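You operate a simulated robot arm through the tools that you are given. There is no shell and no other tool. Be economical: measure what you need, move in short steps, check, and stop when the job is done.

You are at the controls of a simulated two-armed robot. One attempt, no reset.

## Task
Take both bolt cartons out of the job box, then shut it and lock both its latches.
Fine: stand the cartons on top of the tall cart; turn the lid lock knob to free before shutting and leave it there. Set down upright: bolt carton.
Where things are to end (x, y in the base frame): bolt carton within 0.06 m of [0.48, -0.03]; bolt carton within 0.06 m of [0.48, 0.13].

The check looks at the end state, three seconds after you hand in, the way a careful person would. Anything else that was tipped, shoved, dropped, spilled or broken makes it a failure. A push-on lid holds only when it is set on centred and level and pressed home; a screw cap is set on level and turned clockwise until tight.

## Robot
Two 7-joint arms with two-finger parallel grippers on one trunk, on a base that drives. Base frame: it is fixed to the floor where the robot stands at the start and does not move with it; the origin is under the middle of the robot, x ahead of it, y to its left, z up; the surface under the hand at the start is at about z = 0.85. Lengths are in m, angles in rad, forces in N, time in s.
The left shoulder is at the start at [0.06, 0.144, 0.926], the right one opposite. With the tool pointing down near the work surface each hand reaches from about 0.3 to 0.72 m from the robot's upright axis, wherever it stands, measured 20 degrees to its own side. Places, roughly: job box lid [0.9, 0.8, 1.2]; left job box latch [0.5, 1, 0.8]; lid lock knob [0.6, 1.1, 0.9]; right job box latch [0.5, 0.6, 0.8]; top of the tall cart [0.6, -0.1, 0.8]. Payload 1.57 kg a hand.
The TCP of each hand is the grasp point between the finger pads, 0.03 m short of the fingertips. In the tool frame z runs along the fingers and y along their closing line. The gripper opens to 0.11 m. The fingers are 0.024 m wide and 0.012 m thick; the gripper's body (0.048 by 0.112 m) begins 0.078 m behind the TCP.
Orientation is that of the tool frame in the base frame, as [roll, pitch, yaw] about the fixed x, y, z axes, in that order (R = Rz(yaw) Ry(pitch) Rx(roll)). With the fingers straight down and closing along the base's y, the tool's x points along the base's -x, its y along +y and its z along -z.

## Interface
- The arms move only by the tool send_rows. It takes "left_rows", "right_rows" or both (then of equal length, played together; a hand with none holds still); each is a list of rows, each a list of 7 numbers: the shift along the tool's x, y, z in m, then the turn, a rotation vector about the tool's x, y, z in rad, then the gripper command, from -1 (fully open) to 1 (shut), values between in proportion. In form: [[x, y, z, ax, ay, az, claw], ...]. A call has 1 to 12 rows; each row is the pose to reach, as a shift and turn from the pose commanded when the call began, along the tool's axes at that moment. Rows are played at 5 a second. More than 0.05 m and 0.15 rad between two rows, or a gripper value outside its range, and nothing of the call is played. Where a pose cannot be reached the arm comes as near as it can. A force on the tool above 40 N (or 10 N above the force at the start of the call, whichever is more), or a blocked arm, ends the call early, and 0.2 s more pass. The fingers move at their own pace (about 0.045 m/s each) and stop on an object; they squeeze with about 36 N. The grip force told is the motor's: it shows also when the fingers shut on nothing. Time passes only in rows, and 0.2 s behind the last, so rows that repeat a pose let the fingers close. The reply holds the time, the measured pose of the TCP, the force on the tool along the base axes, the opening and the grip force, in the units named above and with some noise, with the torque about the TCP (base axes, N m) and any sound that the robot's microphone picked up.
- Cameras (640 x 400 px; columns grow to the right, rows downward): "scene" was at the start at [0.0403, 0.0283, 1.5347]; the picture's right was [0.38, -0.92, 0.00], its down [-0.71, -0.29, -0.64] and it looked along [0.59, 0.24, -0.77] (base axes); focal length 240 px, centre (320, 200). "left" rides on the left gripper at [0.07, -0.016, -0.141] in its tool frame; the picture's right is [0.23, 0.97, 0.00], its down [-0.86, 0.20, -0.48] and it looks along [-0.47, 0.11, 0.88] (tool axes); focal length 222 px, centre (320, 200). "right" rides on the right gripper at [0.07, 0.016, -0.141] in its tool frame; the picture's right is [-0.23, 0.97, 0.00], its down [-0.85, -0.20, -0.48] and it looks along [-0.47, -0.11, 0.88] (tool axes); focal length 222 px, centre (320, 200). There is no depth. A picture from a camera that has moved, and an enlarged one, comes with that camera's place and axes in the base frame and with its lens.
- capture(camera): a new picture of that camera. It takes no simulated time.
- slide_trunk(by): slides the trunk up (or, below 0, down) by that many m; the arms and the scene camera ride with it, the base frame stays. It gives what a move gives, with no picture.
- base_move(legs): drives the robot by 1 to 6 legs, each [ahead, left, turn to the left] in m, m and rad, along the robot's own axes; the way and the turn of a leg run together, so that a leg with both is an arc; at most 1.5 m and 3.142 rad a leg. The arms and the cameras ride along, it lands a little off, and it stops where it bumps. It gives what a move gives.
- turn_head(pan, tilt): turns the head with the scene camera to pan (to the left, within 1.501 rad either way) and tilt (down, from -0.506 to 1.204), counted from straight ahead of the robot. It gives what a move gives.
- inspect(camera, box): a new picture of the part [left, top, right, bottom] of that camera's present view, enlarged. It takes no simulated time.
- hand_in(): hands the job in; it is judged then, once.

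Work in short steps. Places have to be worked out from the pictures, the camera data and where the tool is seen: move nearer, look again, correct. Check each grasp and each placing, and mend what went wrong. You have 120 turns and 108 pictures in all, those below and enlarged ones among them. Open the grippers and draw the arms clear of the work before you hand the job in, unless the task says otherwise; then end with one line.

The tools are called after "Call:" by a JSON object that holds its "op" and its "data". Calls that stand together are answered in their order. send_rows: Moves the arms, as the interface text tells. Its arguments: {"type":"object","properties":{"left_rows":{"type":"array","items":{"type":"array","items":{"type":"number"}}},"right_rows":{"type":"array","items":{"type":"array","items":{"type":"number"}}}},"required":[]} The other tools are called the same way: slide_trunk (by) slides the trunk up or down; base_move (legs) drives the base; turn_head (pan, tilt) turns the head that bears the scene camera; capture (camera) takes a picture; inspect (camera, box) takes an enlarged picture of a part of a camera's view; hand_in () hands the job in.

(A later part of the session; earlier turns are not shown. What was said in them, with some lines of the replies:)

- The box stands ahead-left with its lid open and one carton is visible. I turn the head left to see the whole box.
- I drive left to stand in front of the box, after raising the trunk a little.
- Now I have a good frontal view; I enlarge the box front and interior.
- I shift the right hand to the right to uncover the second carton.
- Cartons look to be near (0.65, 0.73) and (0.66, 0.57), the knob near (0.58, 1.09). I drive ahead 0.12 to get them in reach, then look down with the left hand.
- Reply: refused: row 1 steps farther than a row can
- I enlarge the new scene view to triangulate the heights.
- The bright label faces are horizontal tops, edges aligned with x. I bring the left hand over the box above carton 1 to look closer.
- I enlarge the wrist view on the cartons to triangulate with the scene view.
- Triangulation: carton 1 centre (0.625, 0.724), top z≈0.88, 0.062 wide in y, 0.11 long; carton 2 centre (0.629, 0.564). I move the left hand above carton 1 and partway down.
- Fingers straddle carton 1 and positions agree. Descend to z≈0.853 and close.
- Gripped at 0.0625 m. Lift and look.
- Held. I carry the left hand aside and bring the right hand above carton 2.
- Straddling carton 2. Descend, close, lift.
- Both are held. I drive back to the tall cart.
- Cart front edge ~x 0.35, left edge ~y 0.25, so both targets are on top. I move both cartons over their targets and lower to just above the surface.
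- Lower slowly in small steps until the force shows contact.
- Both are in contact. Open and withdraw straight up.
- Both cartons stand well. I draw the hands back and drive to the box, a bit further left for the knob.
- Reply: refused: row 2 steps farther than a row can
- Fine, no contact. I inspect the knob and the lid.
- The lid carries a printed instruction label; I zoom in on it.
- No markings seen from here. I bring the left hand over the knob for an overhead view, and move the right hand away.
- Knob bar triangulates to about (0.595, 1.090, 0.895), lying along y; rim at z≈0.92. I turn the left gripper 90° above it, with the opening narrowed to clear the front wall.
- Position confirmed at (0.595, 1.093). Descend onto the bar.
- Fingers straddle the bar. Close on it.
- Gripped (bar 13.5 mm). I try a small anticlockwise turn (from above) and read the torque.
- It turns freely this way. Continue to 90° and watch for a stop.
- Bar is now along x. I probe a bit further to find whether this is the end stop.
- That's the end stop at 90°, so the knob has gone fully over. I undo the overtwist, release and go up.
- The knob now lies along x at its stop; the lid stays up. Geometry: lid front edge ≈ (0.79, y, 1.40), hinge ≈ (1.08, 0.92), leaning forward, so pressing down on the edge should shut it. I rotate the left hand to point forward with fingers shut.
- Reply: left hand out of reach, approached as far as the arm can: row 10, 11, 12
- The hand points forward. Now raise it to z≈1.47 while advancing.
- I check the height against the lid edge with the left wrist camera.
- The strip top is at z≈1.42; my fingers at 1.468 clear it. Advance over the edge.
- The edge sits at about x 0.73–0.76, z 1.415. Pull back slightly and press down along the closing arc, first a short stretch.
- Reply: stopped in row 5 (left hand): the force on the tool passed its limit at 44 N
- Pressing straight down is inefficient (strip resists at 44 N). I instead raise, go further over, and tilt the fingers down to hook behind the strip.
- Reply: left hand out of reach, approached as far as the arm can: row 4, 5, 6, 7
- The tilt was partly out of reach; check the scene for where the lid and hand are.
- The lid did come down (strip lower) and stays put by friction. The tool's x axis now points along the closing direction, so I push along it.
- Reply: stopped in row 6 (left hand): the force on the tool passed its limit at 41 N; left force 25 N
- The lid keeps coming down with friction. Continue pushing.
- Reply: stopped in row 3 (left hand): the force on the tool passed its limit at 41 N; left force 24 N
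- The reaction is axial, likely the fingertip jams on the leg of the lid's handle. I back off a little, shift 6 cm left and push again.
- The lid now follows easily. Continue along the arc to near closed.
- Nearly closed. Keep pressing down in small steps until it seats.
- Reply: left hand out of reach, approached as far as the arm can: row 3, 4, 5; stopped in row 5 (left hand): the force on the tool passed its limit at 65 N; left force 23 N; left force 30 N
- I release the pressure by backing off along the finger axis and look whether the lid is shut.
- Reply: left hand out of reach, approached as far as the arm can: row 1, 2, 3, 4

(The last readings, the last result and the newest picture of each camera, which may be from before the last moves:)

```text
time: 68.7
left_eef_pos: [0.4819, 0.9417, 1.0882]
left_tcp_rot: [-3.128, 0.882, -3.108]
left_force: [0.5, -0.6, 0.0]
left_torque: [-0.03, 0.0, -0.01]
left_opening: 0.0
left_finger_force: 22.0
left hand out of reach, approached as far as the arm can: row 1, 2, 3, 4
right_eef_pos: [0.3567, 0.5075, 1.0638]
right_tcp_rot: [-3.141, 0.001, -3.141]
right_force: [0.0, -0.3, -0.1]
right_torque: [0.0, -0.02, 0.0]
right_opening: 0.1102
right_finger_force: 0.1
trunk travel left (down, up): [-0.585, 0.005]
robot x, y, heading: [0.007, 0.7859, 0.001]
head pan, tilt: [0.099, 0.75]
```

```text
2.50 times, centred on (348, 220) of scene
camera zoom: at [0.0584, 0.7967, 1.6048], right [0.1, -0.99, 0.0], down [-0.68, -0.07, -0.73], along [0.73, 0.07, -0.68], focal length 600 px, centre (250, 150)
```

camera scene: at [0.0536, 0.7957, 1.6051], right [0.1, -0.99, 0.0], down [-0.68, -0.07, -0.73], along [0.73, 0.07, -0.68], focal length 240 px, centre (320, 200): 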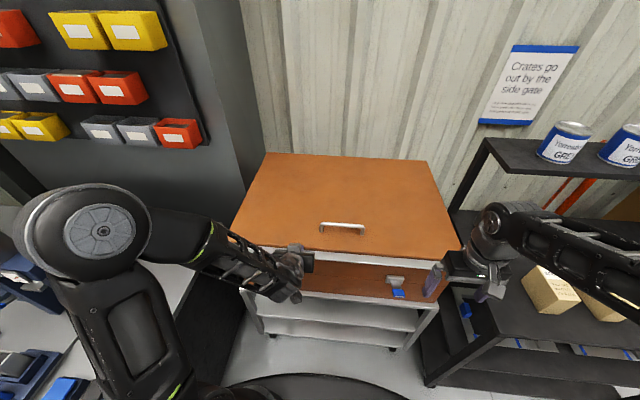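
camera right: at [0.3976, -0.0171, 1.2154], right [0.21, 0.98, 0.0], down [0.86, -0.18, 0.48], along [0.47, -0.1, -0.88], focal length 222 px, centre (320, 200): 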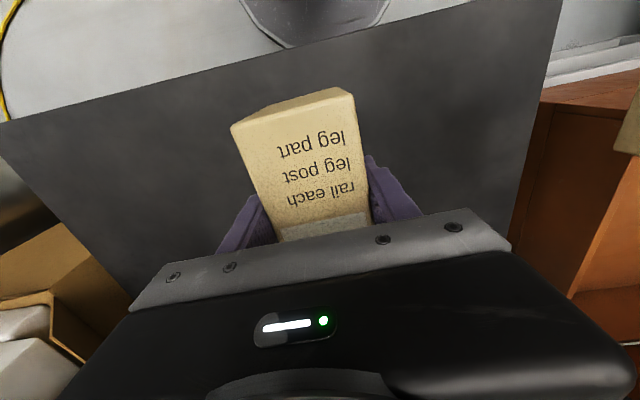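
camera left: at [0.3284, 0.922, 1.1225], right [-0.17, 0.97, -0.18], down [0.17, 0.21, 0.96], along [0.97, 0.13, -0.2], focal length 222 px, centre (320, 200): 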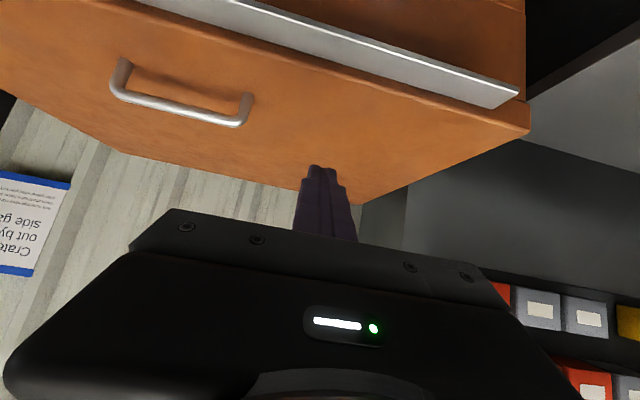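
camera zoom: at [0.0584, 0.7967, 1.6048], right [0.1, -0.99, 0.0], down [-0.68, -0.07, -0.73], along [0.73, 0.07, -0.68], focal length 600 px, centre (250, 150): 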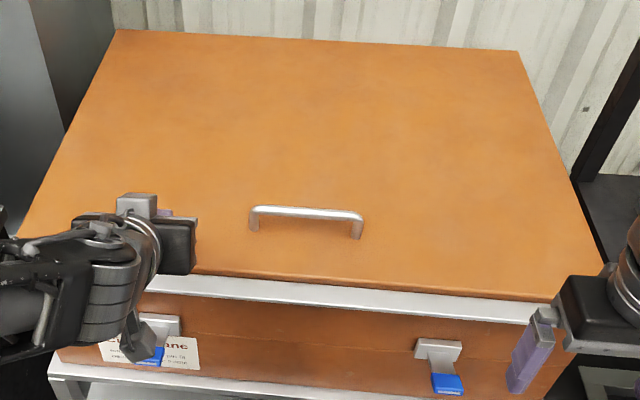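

The lid looks shut. I reorient the left hand to point down, then examine the latches with the wrist cameras.

Call:
{"op": "send_rows", "data": {"left_rows": [[-0.02, 0, 0, 0, 0.14, 0, 1], [-0.03, 0, 0, 0, 0.28, 0, 1], [-0.03, 0, 0, 0, 0.42, 0, 1], [-0.03, 0, 0, 0, 0.56, 0, 1], [-0.03, 0, 0, 0, 0.7, 0, 1], [-0.03, 0, 0, 0, 0.84, 0, 1], [-0.03, 0, 0, 0, 0.882, 0, 1]]}}

Call:
{"op": "inspect", "data": {"camera": "right", "box": [240, 60, 640, 310]}}

Call:
{"op": "capture", "data": {"camera": "left"}}

Call:
{"op": "inspect", "data": {"camera": "scene", "box": [250, 230, 442, 350]}}

```text
time: 70.2
left_eef_pos: [0.5009, 0.9422, 1.1123]
left_tcp_rot: [-3.133, 0.002, -3.117]
left_force: [-0.1, -0.4, -0.2]
left_torque: [0.03, -0.03, 0.01]
left_opening: 0.0
left_finger_force: 20.9
right_eef_pos: [0.3569, 0.5067, 1.0632]
right_tcp_rot: [3.139, 0.001, -3.141]
right_force: [-0.3, 0.7, -0.7]
right_torque: [-0.04, 0.01, 0.0]
right_opening: 0.1102
right_finger_force: 0.0
trunk travel left (down, up): [-0.585, 0.005]
robot x, y, heading: [0.0089, 0.7881, -0.002]
head pan, tilt: [0.099, 0.75]
```

```text
1.60 times, centred on (440, 185) of right
camera zoom: at [0.2875, 0.5234, 1.2034], right [0.23, 0.97, 0.0], down [0.86, -0.2, 0.48], along [0.47, -0.11, -0.88], focal length 355 px, centre (128, 224)
```

zoom: 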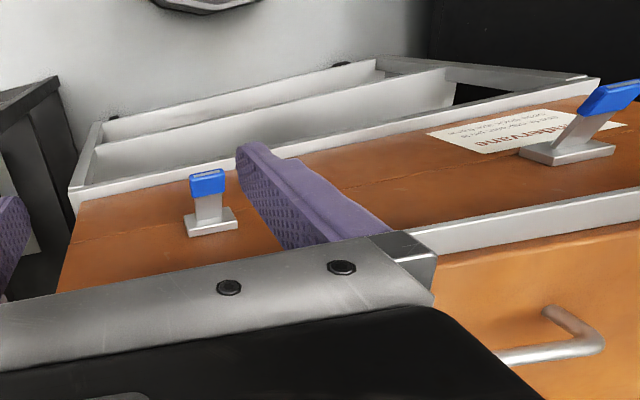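

```text
43 pictures are left
camera left: at [0.4321, 0.9245, 1.2517], right [-0.25, 0.97, -0.01], down [0.85, 0.22, 0.48], along [0.46, 0.11, -0.88], focal length 222 px, centre (320, 200)
```

left: 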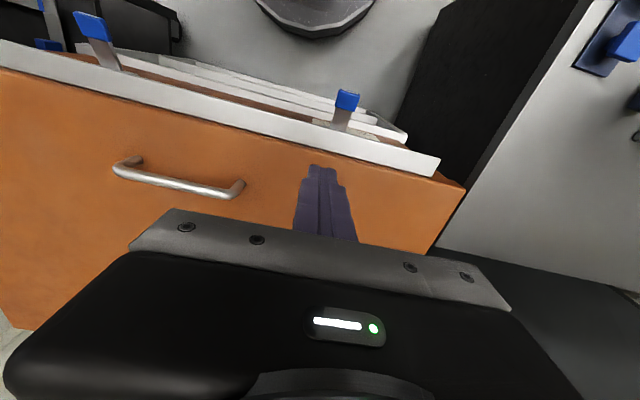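

```text
3.33 times, centred on (346, 290) of scene
camera zoom: at [0.0584, 0.7956, 1.6048], right [0.1, -0.99, 0.0], down [-0.68, -0.07, -0.73], along [0.73, 0.07, -0.68], focal length 800 px, centre (233, -100)
```

zoom: 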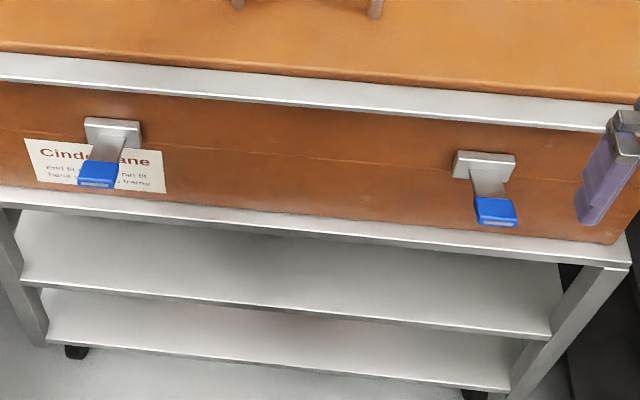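

The levers stick out roughly horizontally (right tip ≈ (0.446, 0.574, 0.847), pivot ≈ (0.51, 0.57, 0.83)), so they should swing up onto the lid's metal strip. First I press the lid down at its front to make sure it is home.

Call:
{"op": "send_rows", "data": {"left_rows": [[-0.03, -0.02, 0, 0, 0, 0, 1], [-0.06, -0.04, 0.03, 0, 0, 0, 1], [-0.06, -0.06, 0.07, 0, 0, 0, 1], [-0.06, -0.06, 0.1, 0, 0, 0, 1], [-0.06, -0.06, 0.12, 0, 0, 0, 1], [-0.06, -0.06, 0.14, 0, 0, 0, 1], [-0.06, -0.06, 0.155, 0, 0, 0, 1], [-0.06, -0.06, 0.165, 0, 0, 0, 1], [-0.06, -0.06, 0.175, 0, 0, 0, 1], [-0.06, -0.06, 0.18, 0, 0, 0, 1]]}}

```text
time: 71.6
left_eef_pos: [0.5639, 0.8816, 0.9908]
left_tcp_rot: [-3.135, 0.009, -3.115]
left_force: [-13.7, 2.5, 19.3]
left_torque: [0.21, 0.65, 0.01]
left_opening: 0.0
left_finger_force: 21.0
right_eef_pos: [0.3549, 0.5082, 1.063]
right_tcp_rot: [3.14, 0.002, -3.138]
right_force: [0.7, 0.5, -0.4]
right_torque: [0.0, 0.02, -0.01]
right_opening: 0.11
right_finger_force: 0.1
trunk travel left (down, up): [-0.585, 0.005]
robot x, y, heading: [0.0082, 0.7844, 0.007]
head pan, tilt: [0.099, 0.75]
stopped in row 6 (left hand): the force on the tool passed its limit at 54 N (the readings are from after the stop); the commanded pose is now the measured one
```

The lid is rigid at top z≈0.961, so it's home. Now the right latch: I raise the left hand clear and bring the right hand above the lever tip.

Call:
{"op": "send_rows", "data": {"left_rows": [[0, 0, -0.03, 0, 0, 0, 1], [0.03, 0.03, -0.06, 0, 0, 0, 1], [0.06, 0.06, -0.08, 0, 0, 0, 1], [0.08, 0.08, -0.08, 0, 0, 0, 0]], "right_rows": [[-0.025, 0.02, 0.03, 0, 0, 0, -1], [-0.05, 0.04, 0.06, 0, 0, 0, -1], [-0.075, 0.06, 0.08, 0, 0, 0, -1], [-0.09, 0.066, 0.1, 0, 0, 0, -1]]}}

Call:
{"op": "capture", "data": {"camera": "right"}}

Call:
{"op": "inspect", "data": {"camera": "scene", "box": [340, 240, 468, 320]}}

```text
refused: row 2 steps farther than a row can; nothing moved
```

```text
41 pictures are left
camera right: at [0.2865, 0.5238, 1.2039], right [0.22, 0.97, 0.0], down [0.86, -0.2, 0.48], along [0.47, -0.11, -0.88], focal length 222 px, centre (320, 200)
```

right: 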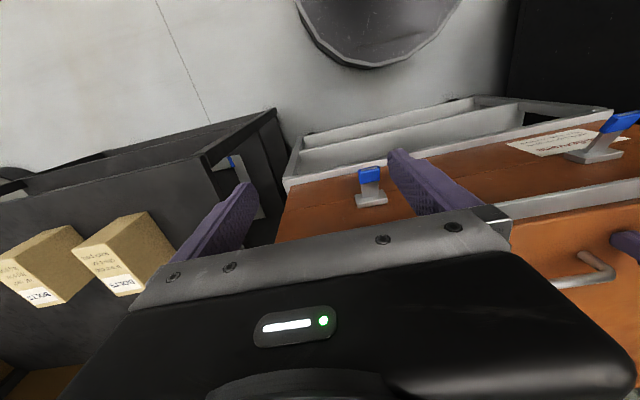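

```text
5.00 times, centred on (404, 280) of scene
camera zoom: at [0.0568, 0.7957, 1.6051], right [0.1, -0.99, 0.0], down [-0.68, -0.07, -0.73], along [0.73, 0.07, -0.68], focal length 1200 px, centre (-100, -200)
```

zoom: 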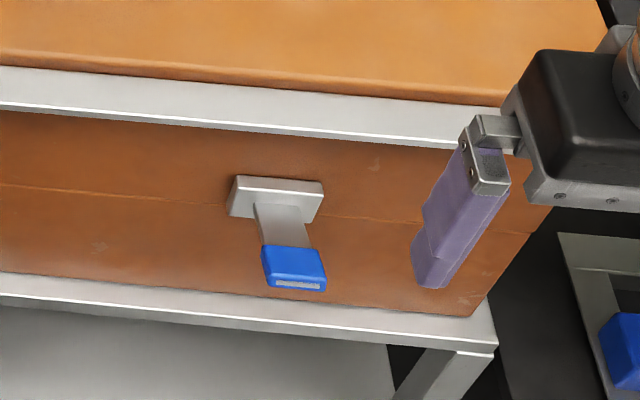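

Step too long; resend with smaller steps.

Call:
{"op": "send_rows", "data": {"left_rows": [[0, 0, -0.03, 0, 0, 0, 1], [0, 0, -0.06, 0, 0, 0, 1], [0.02, 0.02, -0.08, 0, 0, 0, 1], [0.04, 0.04, -0.08, 0, 0, 0, 1], [0.06, 0.06, -0.08, 0, 0, 0, 1]], "right_rows": [[-0.02, 0.015, 0.02, 0, 0, 0, -1], [-0.04, 0.03, 0.04, 0, 0, 0, -1], [-0.06, 0.045, 0.06, 0, 0, 0, -1], [-0.08, 0.06, 0.08, 0, 0, 0, -1], [-0.09, 0.066, 0.1, 0, 0, 0, -1]]}}

Call:
{"op": "capture", "data": {"camera": "right"}}

```text
time: 72.8
left_eef_pos: [0.5031, 0.9409, 1.0684]
left_tcp_rot: [-3.134, 0.009, -3.118]
left_force: [-0.2, -0.2, -0.5]
left_torque: [-0.03, -0.02, -0.02]
left_opening: 0.0
left_finger_force: 21.4
right_eef_pos: [0.447, 0.5741, 0.9643]
right_tcp_rot: [-3.14, 0.001, -3.14]
right_force: [0.7, -0.2, 0.0]
right_torque: [0.01, -0.04, -0.04]
right_opening: 0.1099
right_finger_force: 0.0
trunk travel left (down, up): [-0.585, 0.005]
robot x, y, heading: [0.0124, 0.787, -0.0]
head pan, tilt: [0.099, 0.75]
```

```text
39 pictures are left
camera right: at [0.3774, 0.591, 1.103], right [0.23, 0.97, 0.0], down [0.86, -0.2, 0.48], along [0.47, -0.11, -0.88], focal length 222 px, centre (320, 200)
```

right: 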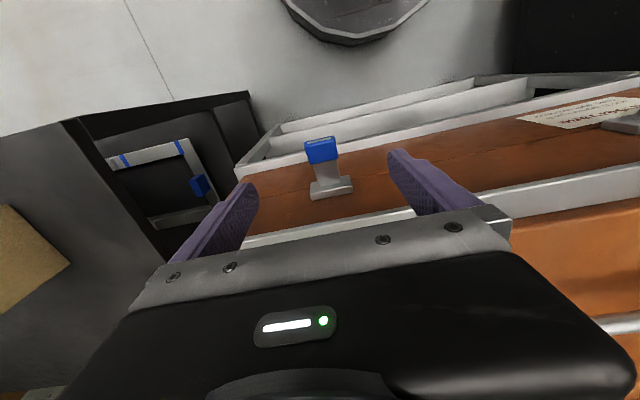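

The tip is centred at (0.45, 0.576). Descend and pinch it.

Call:
{"op": "send_rows", "data": {"right_rows": [[0, 0, 0.04, 0, 0, 0, -1], [0, 0, 0.08, 0, 0, 0, -1], [0, 0, 0.105, 0, 0, 0, -1], [0, 0, 0.105, 0, 0, 0, 0.5], [0, 0, 0.105, 0, 0, 0, 1], [0, 0, 0.105, 0, 0, 0, 1], [0, 0, 0.105, 0, 0, 0, 1], [0, 0, 0.105, 0, 0, 0, 1]]}}

Call:
{"op": "capture", "data": {"camera": "right"}}

```text
time: 73.6
left_eef_pos: [0.5021, 0.9413, 1.0664]
left_tcp_rot: [-3.134, 0.01, -3.116]
left_force: [0.9, -0.4, -0.4]
left_torque: [0.04, -0.01, 0.04]
left_opening: 0.0001
left_finger_force: 21.4
right_eef_pos: [0.4472, 0.5759, 0.8656]
right_tcp_rot: [3.141, 0.004, -3.139]
right_force: [-7.1, 0.4, 12.4]
right_torque: [-0.26, -1.1, -0.12]
right_opening: 0.0931
right_finger_force: 1.0
trunk travel left (down, up): [-0.585, 0.005]
robot x, y, heading: [0.0057, 0.7853, 0.005]
head pan, tilt: [0.099, 0.75]
stopped in row 4 (right hand): the force on the tool passed its limit at 71 N (the readings are from after the stop); the commanded pose is now the measured one
```

```text
38 pictures are left
camera right: at [0.3769, 0.5913, 1.0051], right [0.23, 0.97, 0.0], down [0.85, -0.2, 0.48], along [0.47, -0.11, -0.88], focal length 222 px, centre (320, 200)
```

right: 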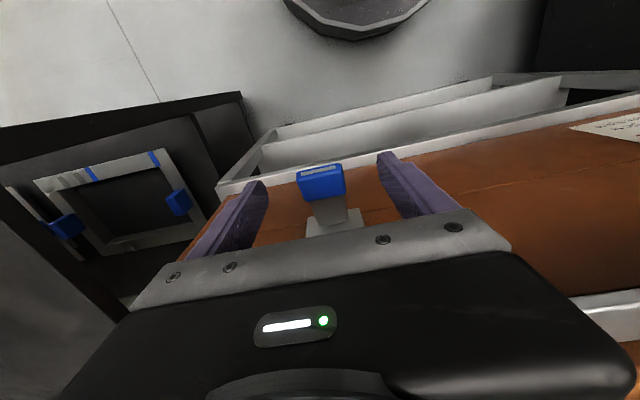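

The gripper body touched the protruding lid strip. I back off, tilt the hand 0.5 rad (fingers forward-down), and come in again.

Call:
{"op": "send_rows", "data": {"right_rows": [[0.015, 0, -0.02, 0, 0, 0, -1], [0.03, 0, -0.02, 0, -0.14, 0, -1], [0.03, 0, -0.02, 0, -0.28, 0, -1], [0.03, 0, -0.02, 0, -0.42, 0, -1], [0.03, 0, -0.02, 0, -0.5, 0, -1], [0.02, 0, 0, 0, -0.5, 0, -1], [0.008, 0, 0.01, 0, -0.5, 0, -1]]}}

Call:
{"op": "capture", "data": {"camera": "right"}}

```text
time: 75.2
left_eef_pos: [0.5024, 0.9401, 1.0659]
left_tcp_rot: [-3.135, 0.008, -3.117]
left_force: [0.5, 0.2, -0.5]
left_torque: [0.0, 0.03, 0.03]
left_opening: 0.0002
left_finger_force: 21.4
right_eef_pos: [0.4419, 0.5738, 0.8546]
right_tcp_rot: [3.139, 0.503, -3.14]
right_force: [0.0, 0.5, -0.4]
right_torque: [0.01, 0.0, -0.03]
right_opening: 0.11
right_finger_force: 0.0
right hand out of reach, approached as far as the arm can: row 5
trunk travel left (down, up): [-0.585, 0.005]
robot x, y, heading: [0.0107, 0.7854, 0.007]
head pan, tilt: [0.099, 0.75]
```

```text
37 pictures are left
camera right: at [0.3128, 0.5898, 0.943], right [0.2, 0.97, 0.11], down [0.52, -0.2, 0.83], along [0.83, -0.11, -0.54], focal length 222 px, centre (320, 200)
```

right: 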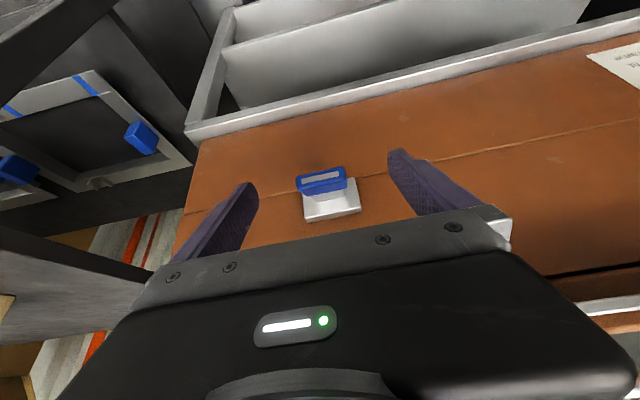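

Straddling the lever with no contact. Close the fingers.

Call:
{"op": "send_rows", "data": {"right_rows": [[0, 0, 0.004, 0, 0, 0, 0.3], [0, 0, 0.004, 0, 0, 0, 1], [0, 0, 0.004, 0, 0, 0, 1], [0, 0, 0.004, 0, 0, 0, 1], [0, 0, 0.004, 0, 0, 0, 1], [0, 0, 0.004, 0, 0, 0, 1]]}}

```text
time: 76.6
left_eef_pos: [0.5027, 0.9417, 1.0662]
left_tcp_rot: [-3.134, 0.008, -3.119]
left_force: [0.0, 0.1, 0.1]
left_torque: [-0.04, 0.0, -0.03]
left_opening: 0.0002
left_finger_force: 20.8
right_eef_pos: [0.4418, 0.5755, 0.8517]
right_tcp_rot: [3.14, 0.502, -3.138]
right_force: [-0.7, 8.5, -3.7]
right_torque: [0.02, -0.09, -0.26]
right_opening: 0.0378
right_finger_force: 28.8
trunk travel left (down, up): [-0.585, 0.005]
robot x, y, heading: [0.0101, 0.7867, 0.0]
head pan, tilt: [0.099, 0.75]
```

Gripped (38 mm). Swing the lever up along its arc to about 50°.

Call:
{"op": "send_rows", "data": {"right_rows": [[-0.007, 0, -0.006, 0, 0, 0, 1], [-0.0145, 0, -0.0098, 0, 0, 0, 1], [-0.023, 0, -0.013, 0, 0, 0, 1], [-0.0312, 0, -0.0153, 0, 0, 0, 1], [-0.0312, 0, -0.0153, 0, 0, 0, 1]]}}

Call:
{"op": "capture", "data": {"camera": "right"}}

Call:
{"op": "inspect", "data": {"camera": "scene", "box": [340, 240, 468, 320]}}

```text
time: 77.1
left_eef_pos: [0.5054, 0.941, 1.0641]
left_tcp_rot: [-3.134, 0.006, -3.115]
left_force: [0.5, 0.6, 0.1]
left_torque: [0.01, 0.03, 0.01]
left_opening: 0.0
left_finger_force: 20.7
right_eef_pos: [0.4435, 0.5765, 0.8563]
right_tcp_rot: [-3.141, 0.487, -3.138]
right_force: [10.3, 6.8, -29.7]
right_torque: [-0.18, -0.61, -1.11]
right_opening: 0.0379
right_finger_force: 44.1
trunk travel left (down, up): [-0.585, 0.005]
robot x, y, heading: [0.0068, 0.7868, 0.003]
head pan, tilt: [0.099, 0.75]
stopped in row 2 (right hand): the force on the tool passed its limit at 80 N (the readings are from after the stop); the commanded pose is now the measured one
```

```text
36 pictures are left
camera right: at [0.3165, 0.5915, 0.9467], right [0.2, 0.97, 0.11], down [0.53, -0.2, 0.82], along [0.82, -0.11, -0.56], focal length 222 px, centre (320, 200)
```

right: 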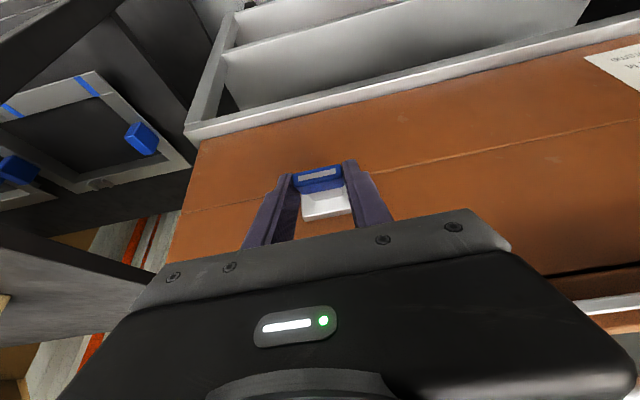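

```text
5.00 times, centred on (404, 280) of scene
camera zoom: at [0.0625, 0.7953, 1.6044], right [0.1, -0.99, 0.0], down [-0.68, -0.07, -0.73], along [0.73, 0.07, -0.68], focal length 1200 px, centre (-100, -200)
```

zoom: 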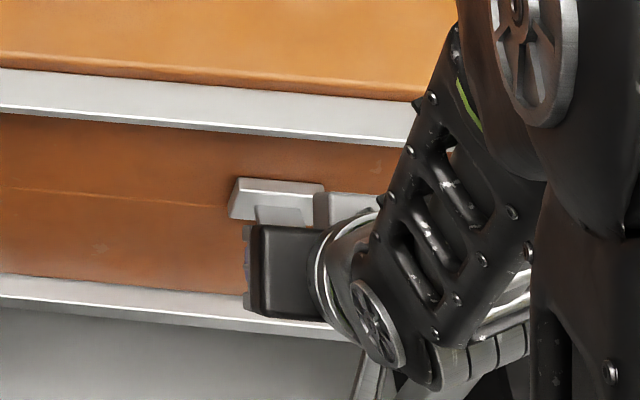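

The lever won't go up (80 N with no motion), so up is its open stop; it must swing down. Try downward along the arc.

Call:
{"op": "send_rows", "data": {"right_rows": [[0.004, 0, 0.005, 0, 0, 0, 1], [0.009, 0, 0.011, 0, 0, 0, 1], [0.0178, 0, 0.021, 0, 0, 0, 1], [0.0215, 0, 0.032, 0, 0, 0, 1], [0.0253, 0, 0.043, 0, 0, 0, 1]]}}

Call:
{"op": "capture", "data": {"camera": "right"}}

```text
time: 78.3
left_eef_pos: [0.5014, 0.9425, 1.0669]
left_tcp_rot: [-3.133, 0.012, -3.116]
left_force: [0.2, 0.5, -0.3]
left_torque: [0.02, 0.01, 0.03]
left_opening: 0.0001
left_finger_force: 21.2
right_eef_pos: [0.4389, 0.5752, 0.8085]
right_tcp_rot: [-3.14, 0.489, -3.135]
right_force: [1.3, 3.6, 15.4]
right_torque: [0.13, -1.11, -0.51]
right_opening: 0.0378
right_finger_force: 44.2
trunk travel left (down, up): [-0.585, 0.005]
robot x, y, heading: [0.0097, 0.7874, -0.002]
head pan, tilt: [0.099, 0.75]
```

```text
34 pictures are left
camera right: at [0.3118, 0.5916, 0.8981], right [0.2, 0.98, 0.1], down [0.53, -0.2, 0.82], along [0.82, -0.11, -0.56], focal length 222 px, centre (320, 200)
```

right: 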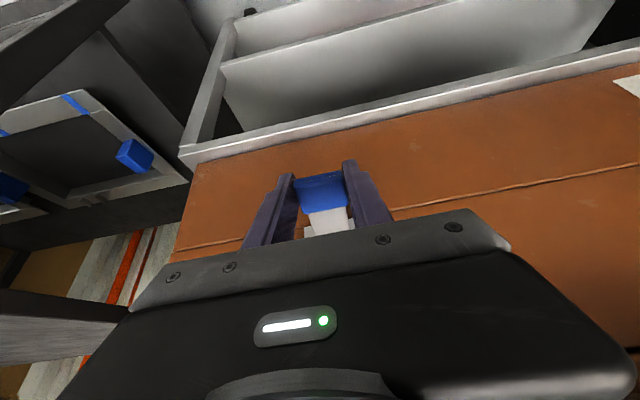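

It moves down smoothly. Continue the arc to about −50°.

Call:
{"op": "send_rows", "data": {"right_rows": [[-0.0005, 0, 0.01, 0, 0, 0, 1], [-0.001, 0, 0.021, 0, 0, 0, 1], [-0.003, 0, 0.03, 0, 0, 0, 1], [-0.0053, 0, 0.0382, 0, 0, 0, 1]]}}

Call:
{"op": "capture", "data": {"camera": "right"}}

```text
time: 78.9
left_eef_pos: [0.499, 0.9416, 1.0673]
left_tcp_rot: [-3.133, 0.014, -3.119]
left_force: [0.2, -0.1, 0.1]
left_torque: [0.06, 0.03, 0.03]
left_opening: 0.0
left_finger_force: 21.0
right_eef_pos: [0.4451, 0.5764, 0.7912]
right_tcp_rot: [-3.14, 0.488, -3.139]
right_force: [-18.6, 3.9, 33.2]
right_torque: [0.36, -0.14, -0.72]
right_opening: 0.0379
right_finger_force: 44.0
trunk travel left (down, up): [-0.585, 0.005]
robot x, y, heading: [0.0051, 0.789, -0.006]
head pan, tilt: [0.099, 0.75]
stopped in row 3 (right hand): the force on the tool passed its limit at 73 N (the readings are from after the stop); the commanded pose is now the measured one
```

```text
33 pictures are left
camera right: at [0.3182, 0.5917, 0.8819], right [0.2, 0.97, 0.11], down [0.53, -0.2, 0.82], along [0.82, -0.11, -0.56], focal length 222 px, centre (320, 200)
```

right: 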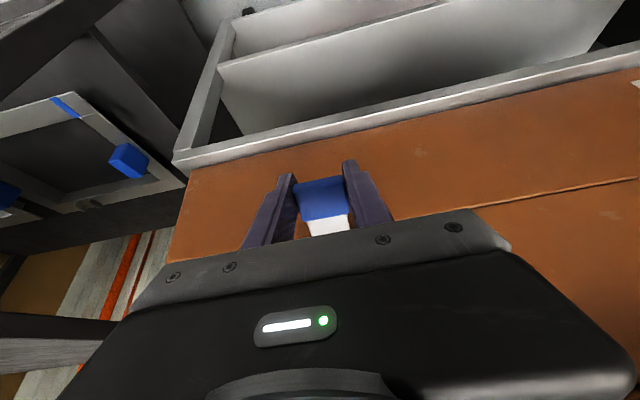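

Blocked tangentially at about −32°. I release the lever, back away and look at its state.

Call:
{"op": "send_rows", "data": {"right_rows": [[0, 0, -0.002, 0, 0, 0, 0], [0, 0, -0.004, 0, 0, 0, -1], [0, 0, -0.004, 0, 0, 0, -1], [0, 0, -0.004, 0, 0, 0, -1], [0, 0, -0.03, 0, 0, 0, -1], [0, 0, -0.07, 0, 0, 0, -1], [0, 0, -0.1, 0, 0, 0, -1]]}}

Call:
{"op": "capture", "data": {"camera": "right"}}

```text
time: 80.5
left_eef_pos: [0.5023, 0.9416, 1.0656]
left_tcp_rot: [-3.133, 0.01, -3.116]
left_force: [-0.5, -0.9, 0.1]
left_torque: [0.01, -0.01, 0.02]
left_opening: 0.0
left_finger_force: 21.1
right_eef_pos: [0.4275, 0.5736, 0.8718]
right_tcp_rot: [-3.14, 0.486, -3.136]
right_force: [-0.4, -0.3, 1.1]
right_torque: [0.0, -0.01, 0.02]
right_opening: 0.1098
right_finger_force: 0.0
right hand out of reach, approached as far as the arm can: row 6, 7
trunk travel left (down, up): [-0.585, 0.005]
robot x, y, heading: [0.0091, 0.7892, 0.003]
head pan, tilt: [0.099, 0.75]
```

```text
32 pictures are left
camera right: at [0.3017, 0.5895, 0.9624], right [0.2, 0.97, 0.1], down [0.53, -0.2, 0.82], along [0.82, -0.11, -0.56], focal length 222 px, centre (320, 200)
```

right: 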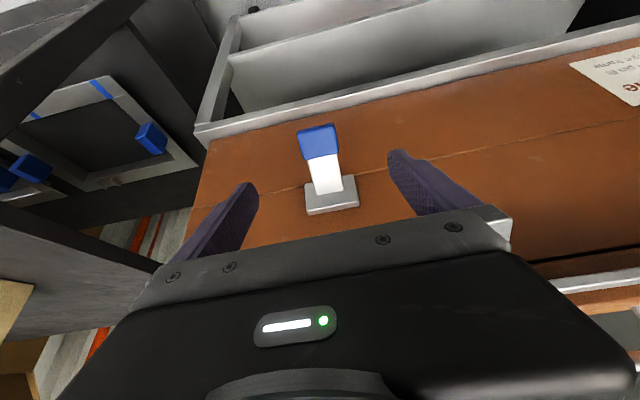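

The lever now hangs at about −32°, holding. I verify with a firm push from above using closed fingertips whether it is at its stop.

Call:
{"op": "send_rows", "data": {"right_rows": [[0, 0, 0, 0, 0, 0, 1], [0, 0, 0, 0, 0, 0, 1], [0, 0, 0, 0, 0, 0, 1], [0, 0, 0, 0, 0, 0, 1], [0, 0, 0, 0, 0, 0, 1], [0.007, 0, 0.02, 0, 0, 0, 1], [0.0136, 0, 0.038, 0, 0, 0, 1], [0.0136, 0, 0.045, 0, 0, 0, 1], [0.0136, 0, 0.052, 0, 0, 0, 1], [0.0136, 0, 0.058, 0, 0, 0, 1]]}}

Call:
{"op": "capture", "data": {"camera": "right"}}

```text
time: 82.5
left_eef_pos: [0.4993, 0.9401, 1.0676]
left_tcp_rot: [-3.132, 0.012, -3.119]
left_force: [0.6, 0.9, 0.1]
left_torque: [0.0, 0.05, -0.01]
left_opening: 0.0001
left_finger_force: 21.2
right_eef_pos: [0.4379, 0.5722, 0.8258]
right_tcp_rot: [-3.139, 0.491, -3.14]
right_force: [-18.3, -1.3, 41.9]
right_torque: [-0.12, 0.38, 0.3]
right_opening: 0.0002
right_finger_force: 22.0
trunk travel left (down, up): [-0.585, 0.005]
robot x, y, heading: [0.0052, 0.79, -0.004]
head pan, tilt: [0.099, 0.75]
stopped in row 10 (right hand): the force on the tool passed its limit at 51 N (the readings are from after the stop); the commanded pose is now the measured one
```

```text
31 pictures are left
camera right: at [0.3093, 0.5888, 0.9157], right [0.2, 0.97, 0.11], down [0.53, -0.2, 0.83], along [0.83, -0.11, -0.55], focal length 222 px, centre (320, 200)
```

right: 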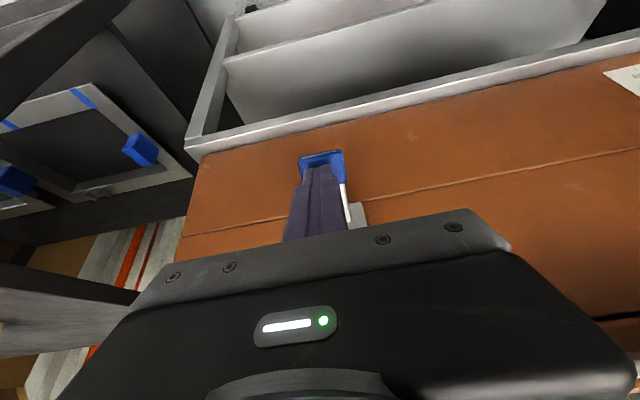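

Rigid at ~45 N: the right latch is at its end stop. Retract the right hand and bring the tilted left hand above the left lever.

Call:
{"op": "send_rows", "data": {"right_rows": [[0, 0, -0.03, 0, 0, 0, 1], [0, 0, -0.06, 0, 0, 0, 1], [0, -0.04, -0.06, 0, 0, 0, 1], [0, -0.08, -0.06, 0, 0, 0, 1], [0, -0.12, -0.06, 0, 0, 0, 1], [0, -0.12, -0.06, 0, 0, 0, 1], [0, -0.12, -0.06, 0, 0, 0, 1]], "left_rows": [[0.03, 0.01, 0, 0, -0.12, 0, 1], [0.06, 0.02, 0, 0, -0.24, 0, 1], [0.075, 0.03, 0.02, 0, -0.36, 0, 1], [0.075, 0.03, 0.05, 0, -0.48, 0, 1], [0.075, 0.03, 0.08, 0, -0.5, 0, 1], [0.075, 0.03, 0.11, 0, -0.5, 0, 1], [0.075, 0.03, 0.13, 0, -0.5, 0, 1]]}}

Call:
{"op": "capture", "data": {"camera": "left"}}

Call:
{"op": "inspect", "data": {"camera": "scene", "box": [320, 230, 464, 320]}}

```text
time: 84.2
left_eef_pos: [0.4371, 0.966, 0.9355]
left_tcp_rot: [-3.132, 0.506, -3.113]
left_force: [0.4, 0.0, -0.2]
left_torque: [0.0, -0.03, 0.01]
left_opening: 0.0
left_finger_force: 21.4
left hand out of reach, approached as far as the arm can: row 5, 6, 7
right_eef_pos: [0.4112, 0.4521, 0.8755]
right_tcp_rot: [-3.14, 0.488, -3.138]
right_force: [0.0, 0.1, -0.5]
right_torque: [-0.02, -0.01, -0.01]
right_opening: 0.0
right_finger_force: 21.4
right hand out of reach, approached as far as the arm can: row 2, 3
trunk travel left (down, up): [-0.585, 0.005]
robot x, y, heading: [0.0061, 0.7855, -0.003]
head pan, tilt: [0.099, 0.75]
```

```text
30 pictures are left
camera left: at [0.3092, 0.9464, 1.0238], right [-0.22, 0.97, -0.12], down [0.51, 0.22, 0.83], along [0.83, 0.12, -0.54], focal length 222 px, centre (320, 200)
```

left: 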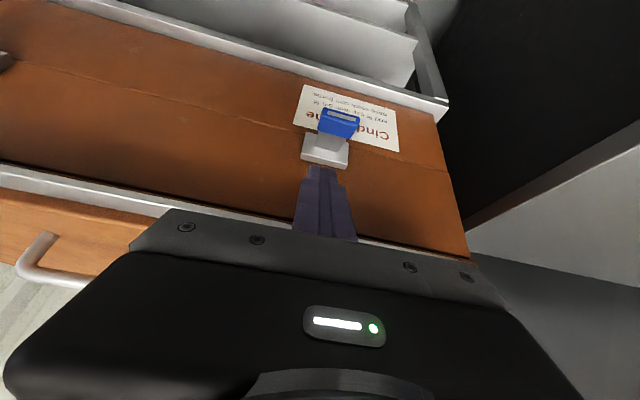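

```text
4.44 times, centred on (392, 275) of scene
camera zoom: at [0.0587, 0.7953, 1.6048], right [0.1, -0.99, 0.0], down [-0.68, -0.07, -0.73], along [0.73, 0.07, -0.68], focal length 1067 px, centre (0, -133)
```

zoom: 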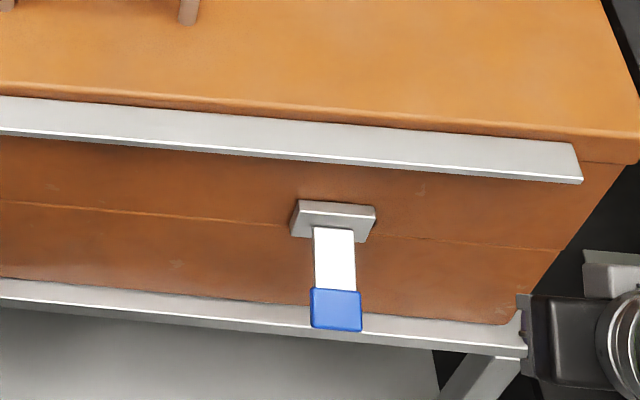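

Right lever is clearly down. Left lever tip at (0.44, 0.971, 0.85); I push it down from above.

Call:
{"op": "send_rows", "data": {"left_rows": [[0.012, 0.004, 0.022, 0, 0, 0, 1], [0.024, 0.005, 0.044, 0, 0, 0, 1], [0.03, 0.005, 0.055, 0, 0, 0, 1], [0.036, 0.005, 0.066, 0, 0, 0, 1], [0.042, 0.005, 0.077, 0, 0, 0, 1], [0.048, 0.005, 0.088, 0, 0, 0, 1], [0.053, 0.005, 0.097, 0, 0, 0, 1], [0.057, 0.005, 0.104, 0, 0, 0, 1], [0.06, 0.005, 0.11, 0, 0, 0, 1]]}}

Call:
{"op": "capture", "data": {"camera": "left"}}

```text
time: 85.8
left_eef_pos: [0.4398, 0.9713, 0.8276]
left_tcp_rot: [-3.134, 0.517, -3.113]
left_force: [-9.6, 1.4, 18.5]
left_torque: [0.02, 0.22, 0.14]
left_opening: 0.0
left_finger_force: 21.2
right_eef_pos: [0.4109, 0.4519, 0.8765]
right_tcp_rot: [-3.142, 0.489, -3.137]
right_force: [1.0, 1.0, 0.0]
right_torque: [-0.01, -0.02, -0.02]
right_opening: 0.0003
right_finger_force: 21.3
trunk travel left (down, up): [-0.585, 0.005]
robot x, y, heading: [0.0026, 0.7854, 0.003]
head pan, tilt: [0.099, 0.75]
stopped in row 8 (left hand): the force on the tool passed its limit at 42 N (the readings are from after the stop); the commanded pose is now the measured one
```

```text
28 pictures are left
camera left: at [0.3094, 0.952, 0.9148], right [-0.22, 0.97, -0.12], down [0.5, 0.22, 0.84], along [0.84, 0.13, -0.53], focal length 222 px, centre (320, 200)
```

left: 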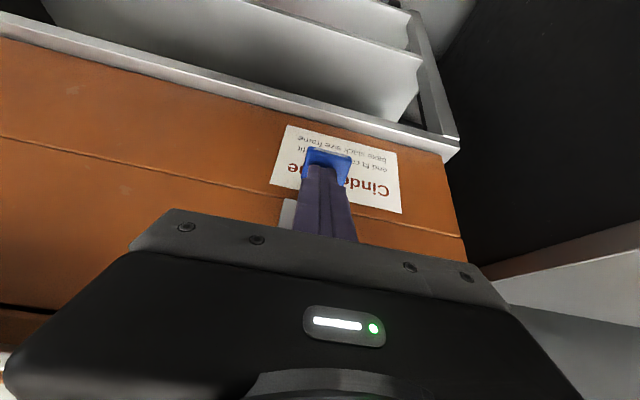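

It stopped at almost the same height as the right (0.828 vs 0.826). One more firm push to be sure.

Call:
{"op": "send_rows", "data": {"left_rows": [[0.002, 0, 0.005, 0, 0, 0, 1], [0.004, 0, 0.01, 0, 0, 0, 1], [0.006, 0, 0.014, 0, 0, 0, 1], [0.006, 0, 0.018, 0, 0, 0, 1]]}}

```text
time: 86.2
left_eef_pos: [0.4388, 0.9705, 0.8275]
left_tcp_rot: [-3.137, 0.524, -3.111]
left_force: [-14.8, 3.2, 28.6]
left_torque: [0.0, 0.32, 0.13]
left_opening: 0.0
left_finger_force: 21.6
right_eef_pos: [0.41, 0.4527, 0.8766]
right_tcp_rot: [-3.141, 0.491, -3.134]
right_force: [-1.0, 0.5, -0.1]
right_torque: [-0.01, 0.01, 0.0]
right_opening: 0.0001
right_finger_force: 21.1
trunk travel left (down, up): [-0.585, 0.005]
robot x, y, heading: [0.0026, 0.7916, 0.001]
head pan, tilt: [0.099, 0.75]
stopped in row 1 (left hand): the force on the tool passed its limit at 45 N (the readings are from after the stop); the commanded pose is now the measured one
```

Rigid: both latches are down at their stops. Draw both hands up and back, open the grippers, and drive back a bit.

Call:
{"op": "send_rows", "data": {"left_rows": [[-0.015, 0, -0.03, 0, 0, 0, 1], [-0.03, 0, -0.06, 0, 0, 0, 1], [-0.05, 0, -0.09, 0, 0, 0, 0], [-0.07, 0, -0.12, 0, 0, 0, -1], [-0.07, 0, -0.12, 0, 0, 0, -1]], "right_rows": [[-0.015, 0, -0.03, 0, 0, 0, 1], [-0.03, 0, -0.06, 0, 0, 0, 1], [-0.05, 0, -0.09, 0, 0, 0, 0], [-0.07, 0, -0.12, 0, 0, 0, -1], [-0.07, 0, -0.12, 0, 0, 0, -1]]}}

Call:
{"op": "base_move", "data": {"legs": [[-0.25, 0, 0]]}}

Call:
{"op": "turn_head", "data": {"pan": 0.0, "tilt": 0.6}}

Call:
{"op": "capture", "data": {"camera": "scene"}}

```text
time: 87.4
left_eef_pos: [0.4421, 0.9724, 0.9641]
left_tcp_rot: [-3.134, 0.52, -3.111]
left_force: [0.2, -0.5, -0.3]
left_torque: [0.0, 0.03, 0.05]
left_opening: 0.0662
left_finger_force: 0.0
right_eef_pos: [0.4171, 0.4515, 1.0122]
right_tcp_rot: [-3.14, 0.49, -3.136]
right_force: [0.3, -0.3, -0.3]
right_torque: [0.03, -0.01, -0.03]
right_opening: 0.0661
right_finger_force: 0.0
right hand out of reach, approached as far as the arm can: row 2
trunk travel left (down, up): [-0.585, 0.005]
robot x, y, heading: [0.0059, 0.7912, -0.002]
head pan, tilt: [0.099, 0.75]
```

```text
time: 89.2
left_eef_pos: [0.1913, 0.9708, 0.9638]
left_tcp_rot: [-3.136, 0.519, -3.115]
left_force: [0.8, 0.0, 0.0]
left_torque: [-0.01, 0.04, 0.04]
left_opening: 0.1098
left_finger_force: 0.1
right_eef_pos: [0.1646, 0.4498, 1.0134]
right_tcp_rot: [-3.139, 0.491, -3.137]
right_force: [-0.4, 1.4, 0.3]
right_torque: [-0.03, -0.03, 0.0]
right_opening: 0.1103
right_finger_force: 0.0
trunk travel left (down, up): [-0.585, 0.005]
robot x, y, heading: [-0.244, 0.7866, 0.002]
head pan, tilt: [0.099, 0.75]
```

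```text
time: 89.9
left_eef_pos: [0.1917, 0.9702, 0.9632]
left_tcp_rot: [-3.135, 0.518, -3.117]
left_force: [0.8, -0.1, 0.7]
left_torque: [-0.01, -0.01, -0.01]
left_opening: 0.1102
left_finger_force: 0.0
right_eef_pos: [0.1663, 0.4504, 1.0123]
right_tcp_rot: [-3.14, 0.489, -3.136]
right_force: [-0.1, 0.1, -0.1]
right_torque: [-0.04, -0.03, 0.0]
right_opening: 0.1097
right_finger_force: 0.1
trunk travel left (down, up): [-0.585, 0.005]
robot x, y, heading: [-0.2444, 0.7875, 0.001]
head pan, tilt: [0.0, 0.6]
```

```text
27 pictures are left
camera scene: at [-0.1855, 0.7876, 1.6176], right [0.0, -1.0, 0.0], down [-0.57, 0.0, -0.82], along [0.82, 0.0, -0.57], focal length 240 px, centre (320, 200)
```

scene: 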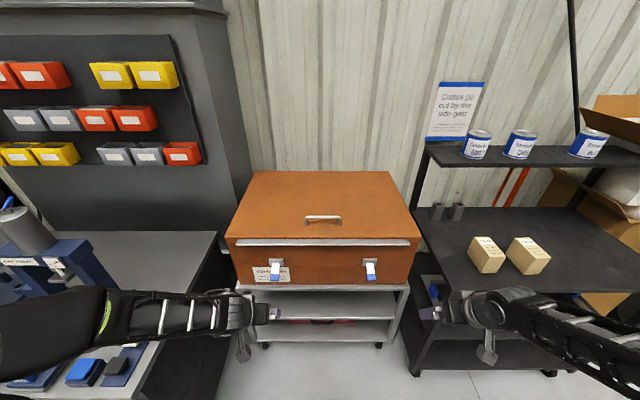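

I zoom in on the box front and the cartons for a final check.

Call:
{"op": "inspect", "data": {"camera": "scene", "box": [220, 160, 428, 290]}}

Call:
{"op": "inspect", "data": {"camera": "scene", "box": [430, 205, 590, 305]}}

```text
3.08 times, centred on (324, 225) of scene
camera zoom: at [-0.1855, 0.7876, 1.6176], right [0.0, -1.0, 0.0], down [-0.57, 0.0, -0.82], along [0.82, 0.0, -0.57], focal length 738 px, centre (308, 123)
```

zoom: 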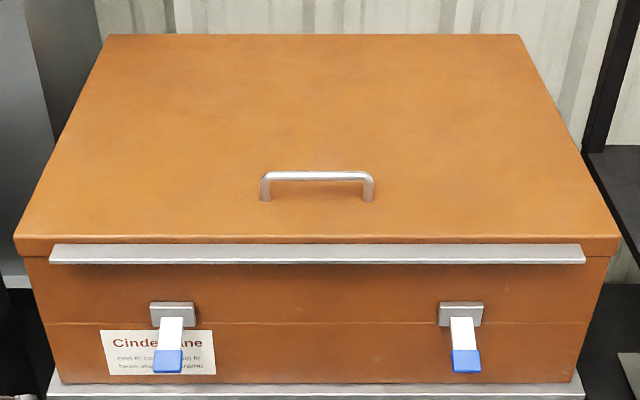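

```text
4.00 times, centred on (510, 255) of scene
camera zoom: at [-0.1855, 0.7876, 1.6176], right [0.0, -1.0, 0.0], down [-0.57, 0.0, -0.82], along [0.82, 0.0, -0.57], focal length 960 px, centre (-440, -20)
```

zoom: 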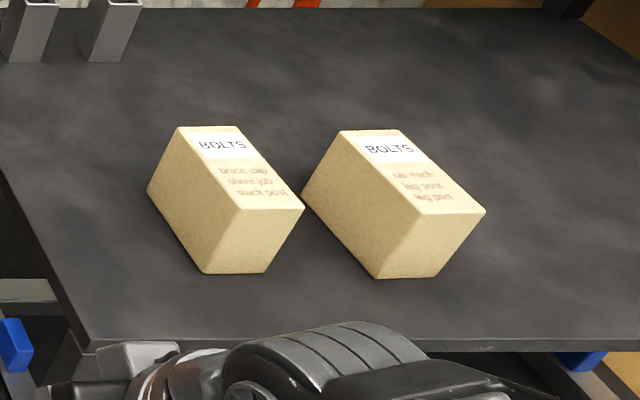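

Cartons stand at about (0.48, 0.13) and (0.48, −0.03), the box is shut with both levers down, and the arms are clear. Handing in.

Call:
{"op": "hand_in", "data": {}}

```text
The job is handed in.
```

The job is handed in: both cartons stand upright on the tall cart within the set limits, and the lid is shut with both latches pushed down to their stops. The lid lock knob has no markings and nothing clicked, so I took a quarter turn to its end stop as free, and the latch stops as locked.
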